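You operate a simulated robot arm through the tools that you are given. There is no shell and no other tool. Be economical: measure what you need, move in short steps, check, and stop when the job is done.

You are at the controls of a simulated robot arm. One attempt, no reset.

Task
Take the teal vase and put it on the red frame on the dining table top.

Only the result counts: the job must be done as asked and must still hold three seconds after the hand-in. Knocking over, shifting, dropping, spilling or breaking anything else fails it.

Robot
A 7-joint arm with a two-finger parallel gripper, fixed in place. Base frame: the origin is at the foot of the arm, x ahead of it, y to its left, z up; the work surface is at about z = 0.75. Lengths are in m, angles in rad, forces in N, time in s.
With the tool pointing down near the work surface it reaches from about 0.3 to 0.68 m from the base axis. Its first joint turns from -1.152 to 1.152 rad. Payload 1.57 kg.
The tool frame sits at the grasp point between the pads (the TCP): z along the fingers, y along the line on which they close. The tips reach 0.03 m beyond it. The gripper opens to 0.11 m. The fingers are 0.024 m wide and 0.012 m thick; the gripper's body (0.048 by 0.112 m) begins 0.078 m behind the TCP.
Orientation is that of the tool frame in the base frame, as a unit quaternion [x, y, z, w]. With the fingers straight down and closing along the base's y, the tool's x points along the base's -x, its y along +y and its z along -z.

Tools
- The arm moves only by the tool drive_tool. Its argument "series" is a list of rows, each a list of 5 numbers: the shift along the tool's x, y, z in units of 250 mm (1.0 is 250 mm), then the turn about the tool's z in units of 180 degrees (1.0 is 180 degrees), then the gripper command, from -1 (shut) to 1 (fully open), values between in proportion. In form: [[dx, dy, dz, twist, jaw], ...]. A call has 1 to 10 rows; each row is the pose to reach, as a shift and turn from the pose commanded when the call began, along the tool's axes at that moment. A call with a number of a shift or a turn outside -1 to 1 is refused whole. A row lasts 0.2 s, in which the tool goes at most 0.05 m and 0.15 rad; a call with a longer step from one row to the next is refused whole, and so is a gripper value outside its range. A pose out of reach is approached as far as the arm can. The call stops where the force on the tool passes 40 N (or 10 N more than at its start, if that is more) or the arm is blocked; 0.2 s more then pass. The fingers move at their own pace (about 0.108 m/s each) and stop on an object; they squeeze with about 31 N. The grip force told is the motor's: it shows also when the fingers shut on nothing. Time passes only in rows, and 0.2 s behind the last, so rows that repeat a pose let the fingers close. It gives the time, the measured TCP pose, the force on the tool (base axes), the opening and the grip force at its end, in the units of the frame above (readings bear some noise).
- Cameras (640 x 400 px; columns grow to the right, rows downward): "scene" is fixed at [0.1691, -0.4076, 1.3812]; the picture's right is [0.65, -0.76, 0.00], its down [-0.59, -0.50, -0.63] and it looks along [0.48, 0.41, -0.78] (base axes); focal length 305 px, centre (320, 200). "wrist" rides on the gripper at [0.07, 0.016, -0.141] in the tool frame; the picture's right is [-0.23, 0.97, 0.00], its down [-0.85, -0.20, -0.48] and it looks along [-0.47, -0.11, 0.88] (tool axes); focal length 222 px, centre (320, 200). There is no depth. A picture from a camera that has moved, and an enlarged one, comes with that camera's place and axes in the base frame and with its lens.
- snapshot(camera): a new picture of that camera. It takes no simulated time.
- enlarge(camera, box): a new picture of the part [left, top, right, bottom] of that camera's present view, enlarged. It takes no simulated time.
- hand_in(): hands the job in; it is judged then, once.

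Go step by step. Nothing tells you positions but the pictures and the camera data: compare them with the known pose of the tool, close in by small moves and look again before you grip or let go. The budget is 90 turns and 46 pictures, counting those below and the enlarged ones. Unless the task says otherwise, let go and move clear before handing in, and close with one line.

The tools are called after "Emit:" as name(argument=value, ...) on one line, values as JSON. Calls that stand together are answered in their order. drive_tool: Moves the arm, as the interface text tells. Its arguments: {"type":"object","properties":{"series":{"type":"array","items":{"type":"array","items":{"type":"number"}}}},"required":["series"]} The other tools are called the same way: snapshot (camera) takes a picture; enlarge (camera, box) takes an enlarged picture of a part of a camera's view; hand_in () hands the job in.

At the start:

```text
clock: 0.0
position: [0.4502, -0.0386, 1.0833]
orientation: [0.0, 1.0, 0.0, 0.0]
force: [0.3, 0.0, -0.4]
grip_width: 0.1098
grip_force: 0.0
```

scene: 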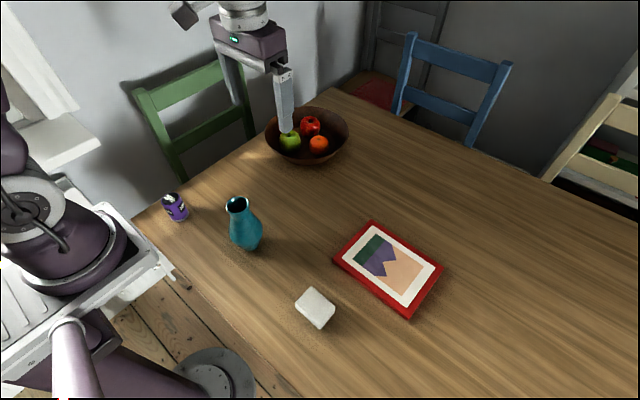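
wrist: 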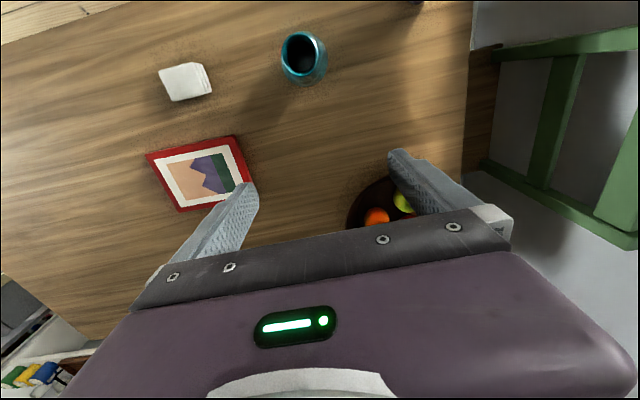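

The teal vase stands at about (0.35, -0.04) with its mouth near z 0.90, and the red frame's centre is near (0.50, -0.32). I'll look closer at both.

Emit:
enlarge(camera="scene", box=[190, 180, 310, 255])

Emit:
enlarge(camera="scene", box=[310, 210, 470, 330])

```text
5.33 times, centred on (250, 218) of scene
camera zoom: at [0.1691, -0.4076, 1.3812], right [0.65, -0.76, 0.0], down [-0.59, -0.5, -0.63], along [0.48, 0.41, -0.78], focal length 1627 px, centre (693, 107)
```

zoom: 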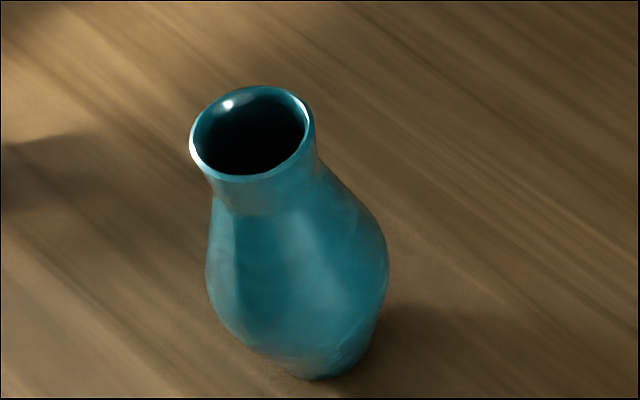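

```text
3.33 times, centred on (390, 270) of scene
camera zoom: at [0.1691, -0.4076, 1.3812], right [0.65, -0.76, 0.0], down [-0.59, -0.5, -0.63], along [0.48, 0.41, -0.78], focal length 1017 px, centre (87, -33)
```

zoom: 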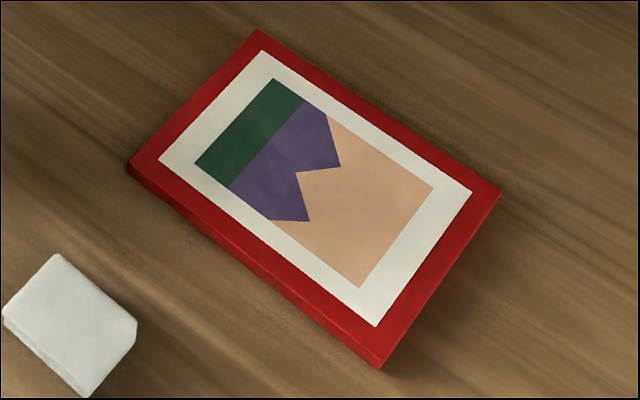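

The vase axis is about (0.35, -0.035), its rim near z 0.895, and its belly is widest (about 76 mm) near z 0.81. I'll move above it with the jaw open and look again.

Emit:
drive_tool(series=[[0.1, 0.004, 0.1, 0, 1], [0.2, 0.008, 0.2, 0, 1], [0.3, 0.012, 0.3, 0, 1], [0.4, 0.014, 0.4, 0, 1], [0.4, 0.014, 0.4, 0, 1]])

Emit:
snapshot(camera="wrist")

Emit:
snapshot(camera="scene")

```text
clock: 1.2
position: [0.3492, -0.0361, 0.9835]
orientation: [0.001, 1.0, -0.001, 0.0]
force: [0.2, -0.2, 0.2]
grip_width: 0.1097
grip_force: 0.0
```

```text
41 pictures are left
camera wrist: at [0.2796, -0.0185, 1.1243], right [0.23, 0.97, 0.0], down [0.85, -0.2, 0.48], along [0.47, -0.11, -0.88], focal length 222 px, centre (320, 200)
```

wrist: 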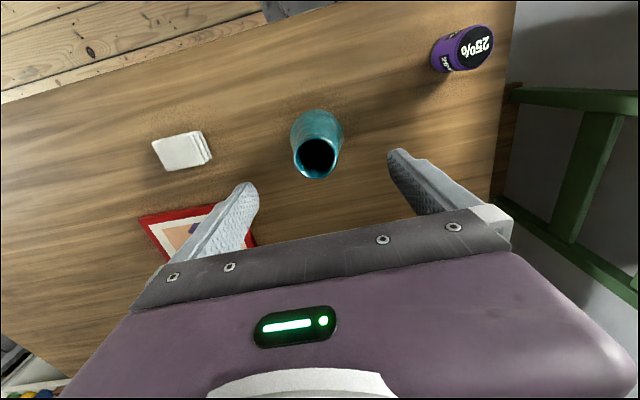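

```text
40 pictures are left
```

scene: 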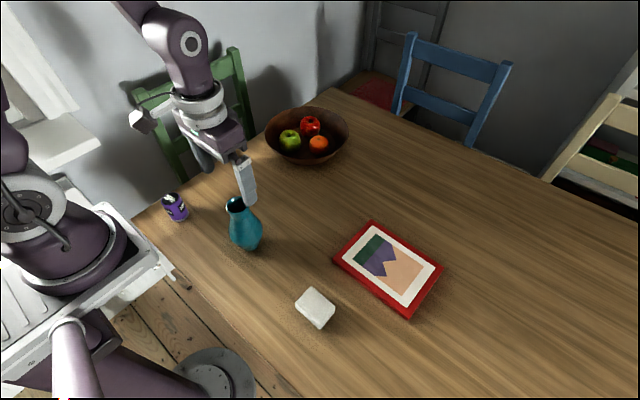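

The vase mouth triangulates to (0.351, -0.038), right under the tool. I'll descend partway with the fingers straddling it and check.

Emit:
drive_tool(series=[[-0.007, -0.007, 0.12, 0, 1], [-0.007, -0.007, 0.24, 0, 1], [-0.007, -0.007, 0.36, 0, 1], [-0.007, -0.007, 0.48, 0, 1], [-0.007, -0.007, 0.48, 0, 1]])

Emit:
snapshot(camera="wrist")

Emit:
enlarge(camera="scene", box=[170, 150, 330, 250])

```text
clock: 2.4
position: [0.3519, -0.0357, 0.8635]
orientation: [0.001, 1.0, 0.0, 0.0]
force: [0.1, 0.8, -0.7]
grip_width: 0.1101
grip_force: 0.2
```

```text
39 pictures are left
camera wrist: at [0.2815, -0.0189, 1.0057], right [0.23, 0.97, 0.0], down [0.85, -0.2, 0.48], along [0.47, -0.11, -0.88], focal length 222 px, centre (320, 200)
```

wrist: 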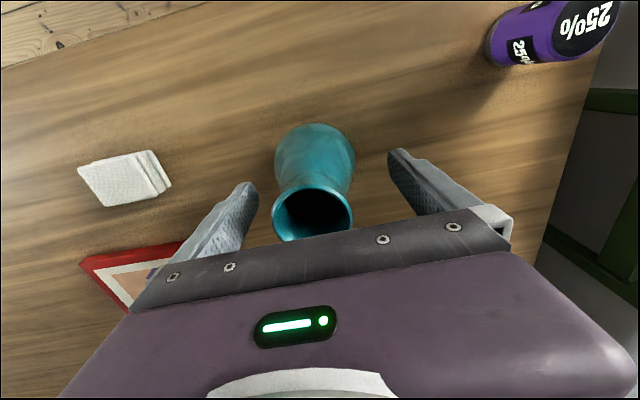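

```text
4.00 times, centred on (250, 200) of scene
camera zoom: at [0.1691, -0.4076, 1.3812], right [0.65, -0.76, 0.0], down [-0.59, -0.5, -0.63], along [0.48, 0.41, -0.78], focal length 1220 px, centre (600, 200)
```

zoom: 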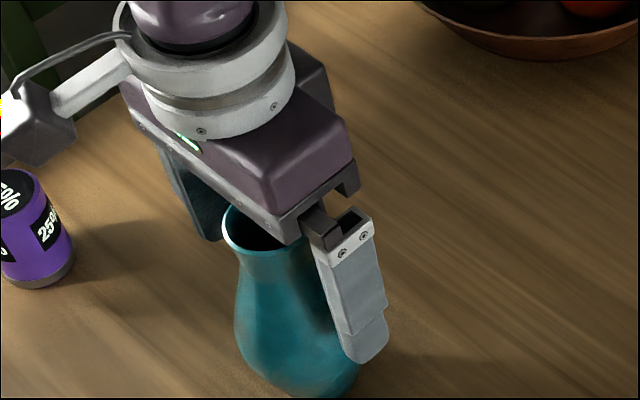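

The vase is centred between the fingers and its rim is at about z 0.89, so there is room to go down to TCP z 0.83. I'll go there and close gently.

Emit:
drive_tool(series=[[0.006, -0.008, 0.07, 0, 1], [0.006, -0.008, 0.134, 0, 1], [0.006, -0.008, 0.134, 0, 1]])

Emit:
snapshot(camera="wrist")

Emit:
enlarge(camera="scene", box=[170, 160, 330, 260])

```text
clock: 3.2
position: [0.3521, -0.0383, 0.8312]
orientation: [0.0, 1.0, 0.0, 0.0]
force: [-0.2, 0.1, 0.0]
grip_width: 0.1101
grip_force: 0.1
```

```text
37 pictures are left
camera wrist: at [0.2807, -0.0211, 0.973], right [0.23, 0.97, 0.0], down [0.85, -0.2, 0.48], along [0.47, -0.11, -0.88], focal length 222 px, centre (320, 200)
```

wrist: 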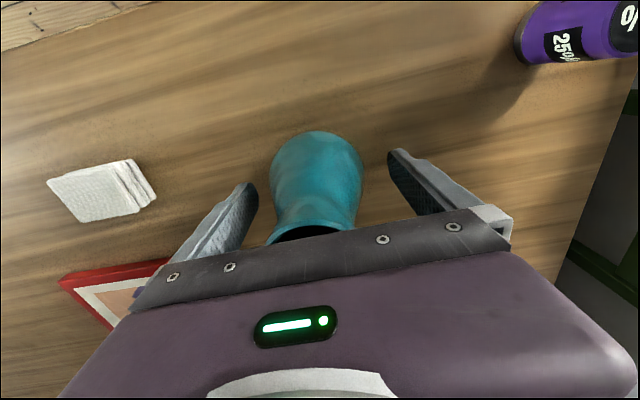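

```text
4.00 times, centred on (250, 210) of scene
camera zoom: at [0.1691, -0.4076, 1.3812], right [0.65, -0.76, 0.0], down [-0.59, -0.5, -0.63], along [0.48, 0.41, -0.78], focal length 1220 px, centre (600, 160)
```

zoom: 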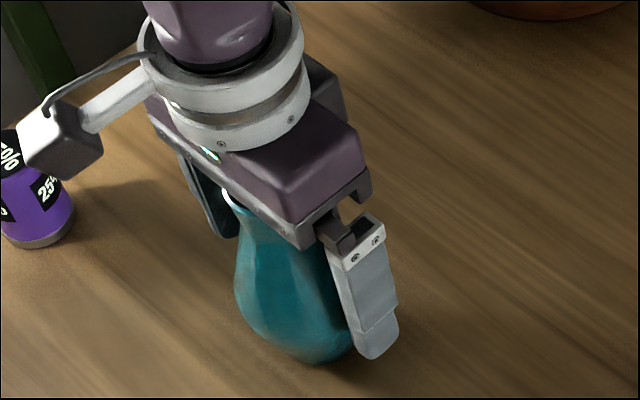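

The fingers straddle the belly without touching, and there is still a little clearance above the rim. I'll go down 6 mm more and close.

Emit:
drive_tool(series=[[0.008, 0, 0.024, 0, 1], [0.008, 0, 0.024, 0, 0.6], [0.008, 0, 0.024, 0, 0.3], [0.008, 0, 0.024, 0, -0.1], [0.008, 0, 0.024, 0, -1], [0.008, 0, 0.024, 0, -1], [0.008, 0, 0.024, 0, -1]])

Emit:
snapshot(camera="wrist")

```text
clock: 4.8
position: [0.3471, -0.0379, 0.824]
orientation: [0.0, 1.0, 0.001, 0.0]
force: [-0.5, -0.2, -0.2]
grip_width: 0.0748
grip_force: 31.2
```

```text
35 pictures are left
camera wrist: at [0.2784, -0.0212, 0.9666], right [0.23, 0.97, 0.0], down [0.86, -0.2, 0.48], along [0.47, -0.11, -0.88], focal length 222 px, centre (320, 200)
```

wrist: 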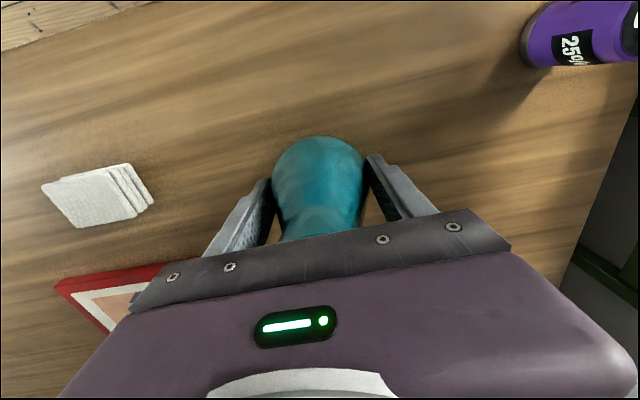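

The grip holds the belly at 75 mm with 31 N. I'll lift slowly and check.

Emit:
drive_tool(series=[[0, 0, -0.04, 0, -1], [0, 0, -0.1, 0, -1], [0, 0, -0.2, 0, -1], [0, 0, -0.3, 0, -1], [0, 0, -0.4, 0, -1], [0, 0, -0.4, 0, -1]])

Emit:
snapshot(camera="scene")

```text
clock: 6.2
position: [0.346, -0.0371, 0.9215]
orientation: [0.001, 1.0, 0.001, 0.001]
force: [0.2, -0.2, -2.9]
grip_width: 0.0748
grip_force: 31.2
```

```text
34 pictures are left
```

scene: 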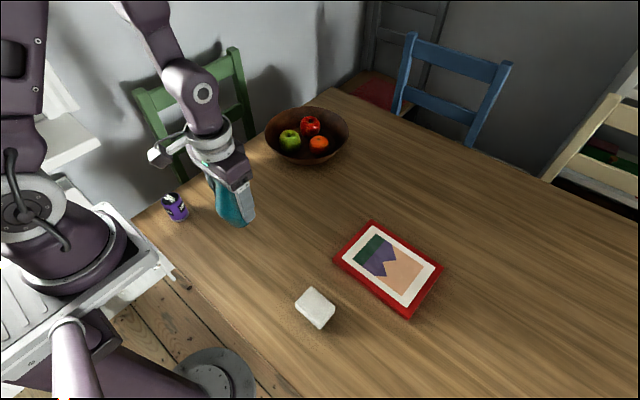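

The vase is up, held firmly and about 9 cm clear of the table. I'll carry it toward the frame, first two-thirds of the way.

Emit:
drive_tool(series=[[-0.04, -0.07, 0, 0, -1], [-0.1, -0.18, 0, 0, -1], [-0.17, -0.3, 0, 0, -1], [-0.24, -0.425, 0, 0, -1], [-0.31, -0.55, 0, 0, -1], [-0.37, -0.66, 0, 0, -1], [-0.42, -0.75, 0, 0, -1], [-0.42, -0.75, 0, 0, -1]])

Emit:
snapshot(camera="wrist")

Emit:
snapshot(camera="scene")

```text
clock: 8.0
position: [0.4518, -0.2274, 0.9253]
orientation: [-0.001, 1.0, 0.0, 0.0]
force: [-1.0, -0.5, -2.5]
grip_width: 0.0748
grip_force: 30.7
```

```text
33 pictures are left
camera wrist: at [0.3827, -0.2106, 1.0662], right [0.23, 0.97, 0.0], down [0.86, -0.2, 0.48], along [0.47, -0.11, -0.88], focal length 222 px, centre (320, 200)
```

wrist: 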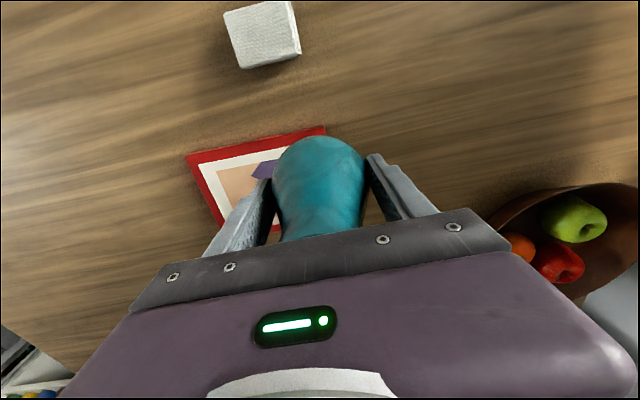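

```text
32 pictures are left
```

scene: 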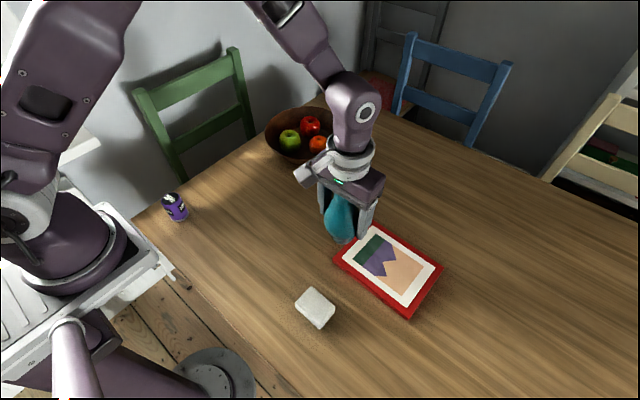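

The frame corner triangulates the same from both cameras, so the centre at (0.505, -0.32) is confirmed. I'll go on over it.

Emit:
drive_tool(series=[[-0.04, -0.07, 0, 0, -1], [-0.1, -0.175, 0, 0, -1], [-0.16, -0.28, 0, 0, -1], [-0.2, -0.35, 0, 0, -1], [-0.212, -0.37, 0, 0, -1], [-0.212, -0.37, 0, 0, -1]])

Emit:
snapshot(camera="wrist")

Emit:
enlarge(camera="scene", box=[310, 190, 470, 330])

```text
clock: 9.4
position: [0.5058, -0.318, 0.924]
orientation: [0.001, 1.0, 0.0, 0.0]
force: [0.3, -0.2, -3.2]
grip_width: 0.0745
grip_force: 30.9
```

```text
31 pictures are left
camera wrist: at [0.4353, -0.3002, 1.0647], right [0.23, 0.97, 0.0], down [0.86, -0.2, 0.48], along [0.47, -0.11, -0.88], focal length 222 px, centre (320, 200)
```

wrist: 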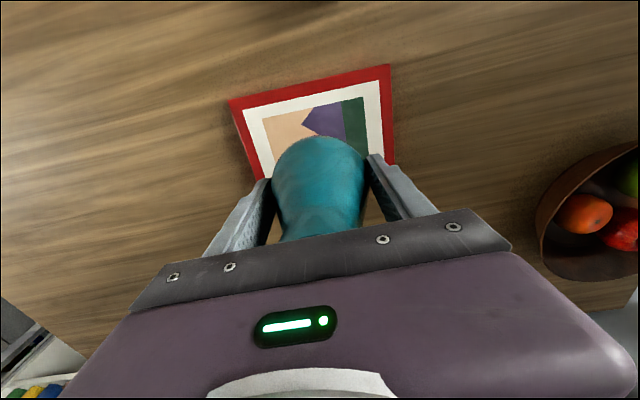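

```text
2.86 times, centred on (390, 260) of scene
camera zoom: at [0.1691, -0.4076, 1.3812], right [0.65, -0.76, 0.0], down [-0.59, -0.5, -0.63], along [0.48, 0.41, -0.78], focal length 872 px, centre (120, 29)
```

zoom: 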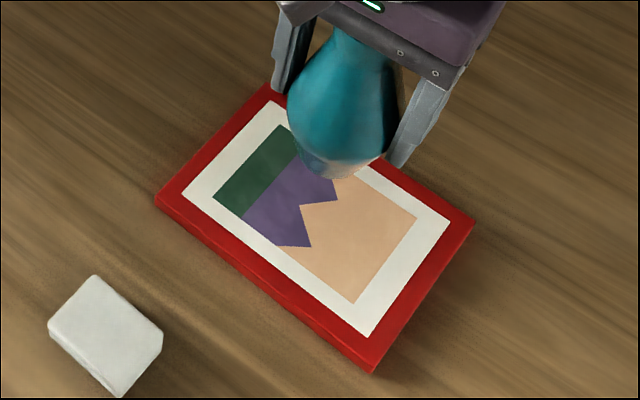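

The vase hangs over the frame's middle. Contact should come at TCP z about 0.84, so I'll go down to 0.855 first.

Emit:
drive_tool(series=[[0, -0.004, 0.08, 0, -1], [0, -0.008, 0.16, 0, -1], [0, -0.008, 0.23, 0, -1], [0, -0.008, 0.276, 0, -1], [0, -0.008, 0.276, 0, -1]])

Emit:
enlarge(camera="scene", box=[310, 190, 470, 330])

```text
clock: 10.6
position: [0.5069, -0.3216, 0.8535]
orientation: [0.0, 1.0, 0.0, 0.0]
force: [0.3, -0.1, -3.5]
grip_width: 0.075
grip_force: 31.1
```

```text
2.86 times, centred on (390, 260) of scene
camera zoom: at [0.1691, -0.4076, 1.3812], right [0.65, -0.76, 0.0], down [-0.59, -0.5, -0.63], along [0.48, 0.41, -0.78], focal length 872 px, centre (120, 29)
```

zoom: 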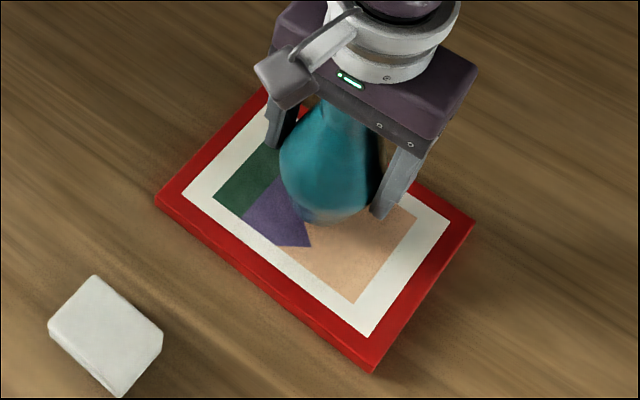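

It is still hanging free (about 3.2 N of weight) and well placed over the picture. I'll descend in small steps, watching the force.

Emit:
drive_tool(series=[[0, 0, 0.012, 0, -1], [0, 0, 0.024, 0, -1], [0, 0, 0.024, 0, -1]])

```text
clock: 11.4
position: [0.5071, -0.3211, 0.8471]
orientation: [-0.001, 1.0, 0.0, -0.001]
force: [0.5, 0.5, -2.6]
grip_width: 0.0749
grip_force: 31.4
```

There is no contact yet, so I'll go 3 mm more.

Emit:
drive_tool(series=[[0, 0, 0.006, 0, -1], [0, 0, 0.012, 0, -1], [0, 0, 0.012, 0, -1]])

```text
clock: 12.2
position: [0.5063, -0.3205, 0.844]
orientation: [0.0, 1.0, 0.001, -0.001]
force: [0.7, 0.5, -2.8]
grip_width: 0.0748
grip_force: 30.0
```

Still hanging free, so 2 mm more.

Emit:
drive_tool(series=[[0, 0, 0.004, 0, -1], [0, 0, 0.008, 0, -1], [0, 0, 0.008, 0, -1]])

```text
clock: 13.0
position: [0.5061, -0.3216, 0.8437]
orientation: [-0.001, 1.0, 0.001, 0.0]
force: [-0.4, -0.8, -3.0]
grip_width: 0.075
grip_force: 31.0
```

The force still shows the full weight, so I'll go 2 mm more.

Emit:
drive_tool(series=[[0, 0, 0.004, 0, -1], [0, 0, 0.008, 0, -1], [0, 0, 0.008, 0, -1]])

Emit:
enlarge(camera="scene", box=[330, 200, 430, 265])

```text
clock: 13.8
position: [0.5058, -0.321, 0.8417]
orientation: [0.0, 1.0, 0.0, 0.001]
force: [0.5, -0.7, -3.2]
grip_width: 0.0749
grip_force: 31.0
```

```text
6.15 times, centred on (380, 232) of scene
camera zoom: at [0.1691, -0.4076, 1.3812], right [0.65, -0.76, 0.0], down [-0.59, -0.5, -0.63], along [0.48, 0.41, -0.78], focal length 1878 px, centre (-49, 0)
```

zoom: 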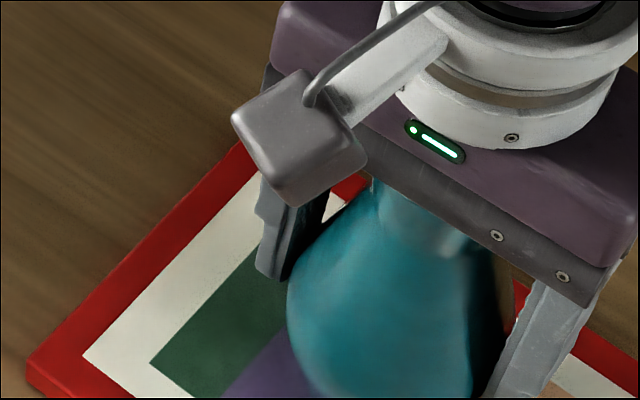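

Emit:
drive_tool(series=[[0, 0, 0.004, 0, -1], [0, 0, 0.008, 0, -1], [0, 0, 0.008, 0, -1]])

```text
clock: 14.6
position: [0.5069, -0.3221, 0.8404]
orientation: [0.0, 1.0, -0.001, 0.001]
force: [0.4, -3.1, 18.2]
grip_width: 0.0746
grip_force: 31.3
```

The force jumped to +18 N, so the vase is standing on the frame. I'll back off under a millimetre to relieve the pressure.

Emit:
drive_tool(series=[[0, 0, -0.003, 0, -1], [0, 0, -0.003, 0, -1]])

Emit:
enlarge(camera="scene", box=[310, 190, 470, 330])

```text
clock: 15.2
position: [0.5056, -0.3215, 0.8407]
orientation: [0.0, 1.0, 0.001, 0.0]
force: [4.6, -2.5, 9.0]
grip_width: 0.075
grip_force: 30.9
```

```text
2.86 times, centred on (390, 260) of scene
camera zoom: at [0.169, -0.4076, 1.3812], right [0.65, -0.76, 0.0], down [-0.59, -0.5, -0.63], along [0.48, 0.41, -0.78], focal length 872 px, centre (120, 29)
```

zoom: 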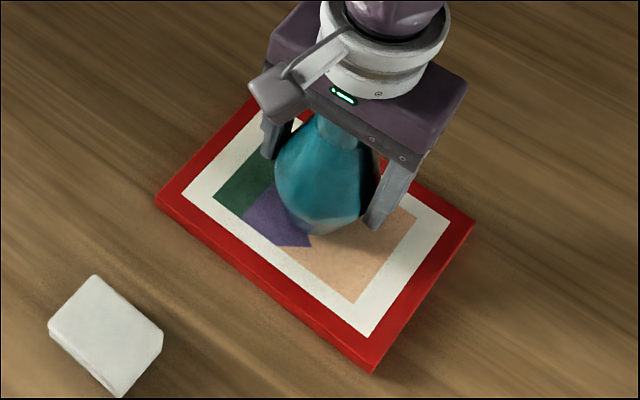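

The frame hasn't moved and the vase rests on the picture, with contact still light at 9 N. I'll ease off slightly and open slowly.

Emit:
drive_tool(series=[[0, 0, -0.0015, 0, -1], [0, 0, -0.0015, 0, 0.4], [0, 0, -0.0015, 0, 0.5], [0, 0, -0.0015, 0, 0.7], [0, 0, -0.0015, 0, 1], [0, 0, -0.0015, 0, 1]])

Emit:
snapshot(camera="wrist")

Emit:
enlarge(camera="scene", box=[310, 190, 470, 330])

```text
clock: 16.6
position: [0.506, -0.3207, 0.839]
orientation: [0.0, 1.0, 0.0, 0.0]
force: [-0.1, 0.1, 0.7]
grip_width: 0.1099
grip_force: 0.0
```

```text
26 pictures are left
camera wrist: at [0.4357, -0.304, 0.9823], right [0.23, 0.97, 0.0], down [0.85, -0.2, 0.48], along [0.47, -0.11, -0.88], focal length 222 px, centre (320, 200)
```

wrist: 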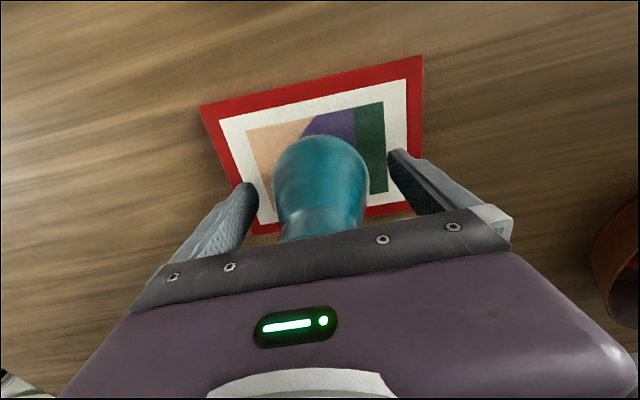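

```text
2.86 times, centred on (390, 260) of scene
camera zoom: at [0.1691, -0.4076, 1.3812], right [0.65, -0.76, 0.0], down [-0.59, -0.5, -0.63], along [0.48, 0.41, -0.78], focal length 872 px, centre (120, 29)
```

zoom: 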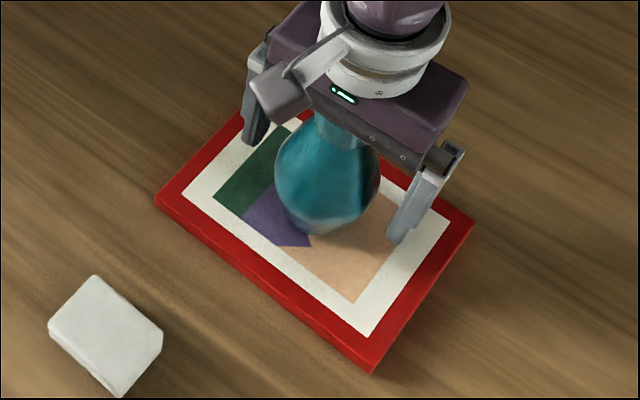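

The jaw is open, the vase stands upright on the frame, and the fingers are clear of it. I'll retreat straight up.

Emit:
drive_tool(series=[[0, 0, -0.05, 0, 1], [0, 0, -0.15, 0, 1], [0, 0, -0.3, 0, 1], [0, 0, -0.45, 0, 1], [0, 0, -0.6, 0, 1], [0, 0, -0.6, 0, 1]])

Emit:
snapshot(camera="scene")

Emit:
snapshot(camera="wrist")

```text
clock: 18.0
position: [0.508, -0.3241, 0.9932]
orientation: [0.0, 1.0, 0.0, 0.0]
force: [-0.2, 0.4, 0.5]
grip_width: 0.1101
grip_force: 0.2
```

```text
24 pictures are left
```

scene: 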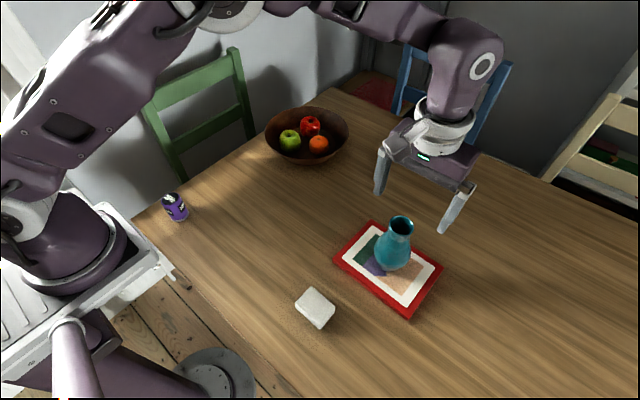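

```text
23 pictures are left
camera wrist: at [0.4374, -0.3061, 1.1347], right [0.23, 0.97, 0.0], down [0.85, -0.2, 0.48], along [0.47, -0.11, -0.88], focal length 222 px, centre (320, 200)
```

wrist: 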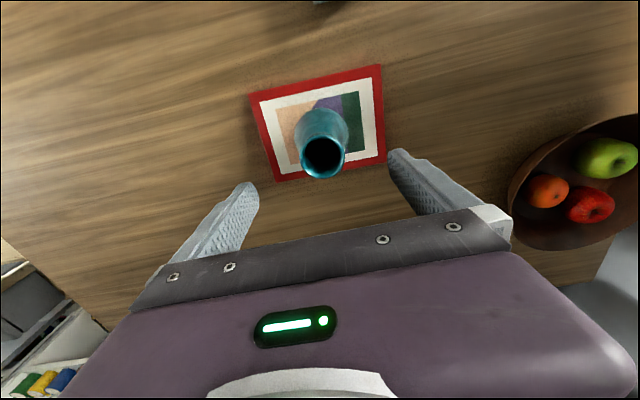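

The vase stands upright in the middle of the frame, nothing else has moved, and the gripper is clear. I'm handing in.

Emit:
hand_in()

```text
The job is handed in.
```

The teal vase is standing upright on the red frame on the dining table, released, with the arm clear and nothing else moved in the last pictures.
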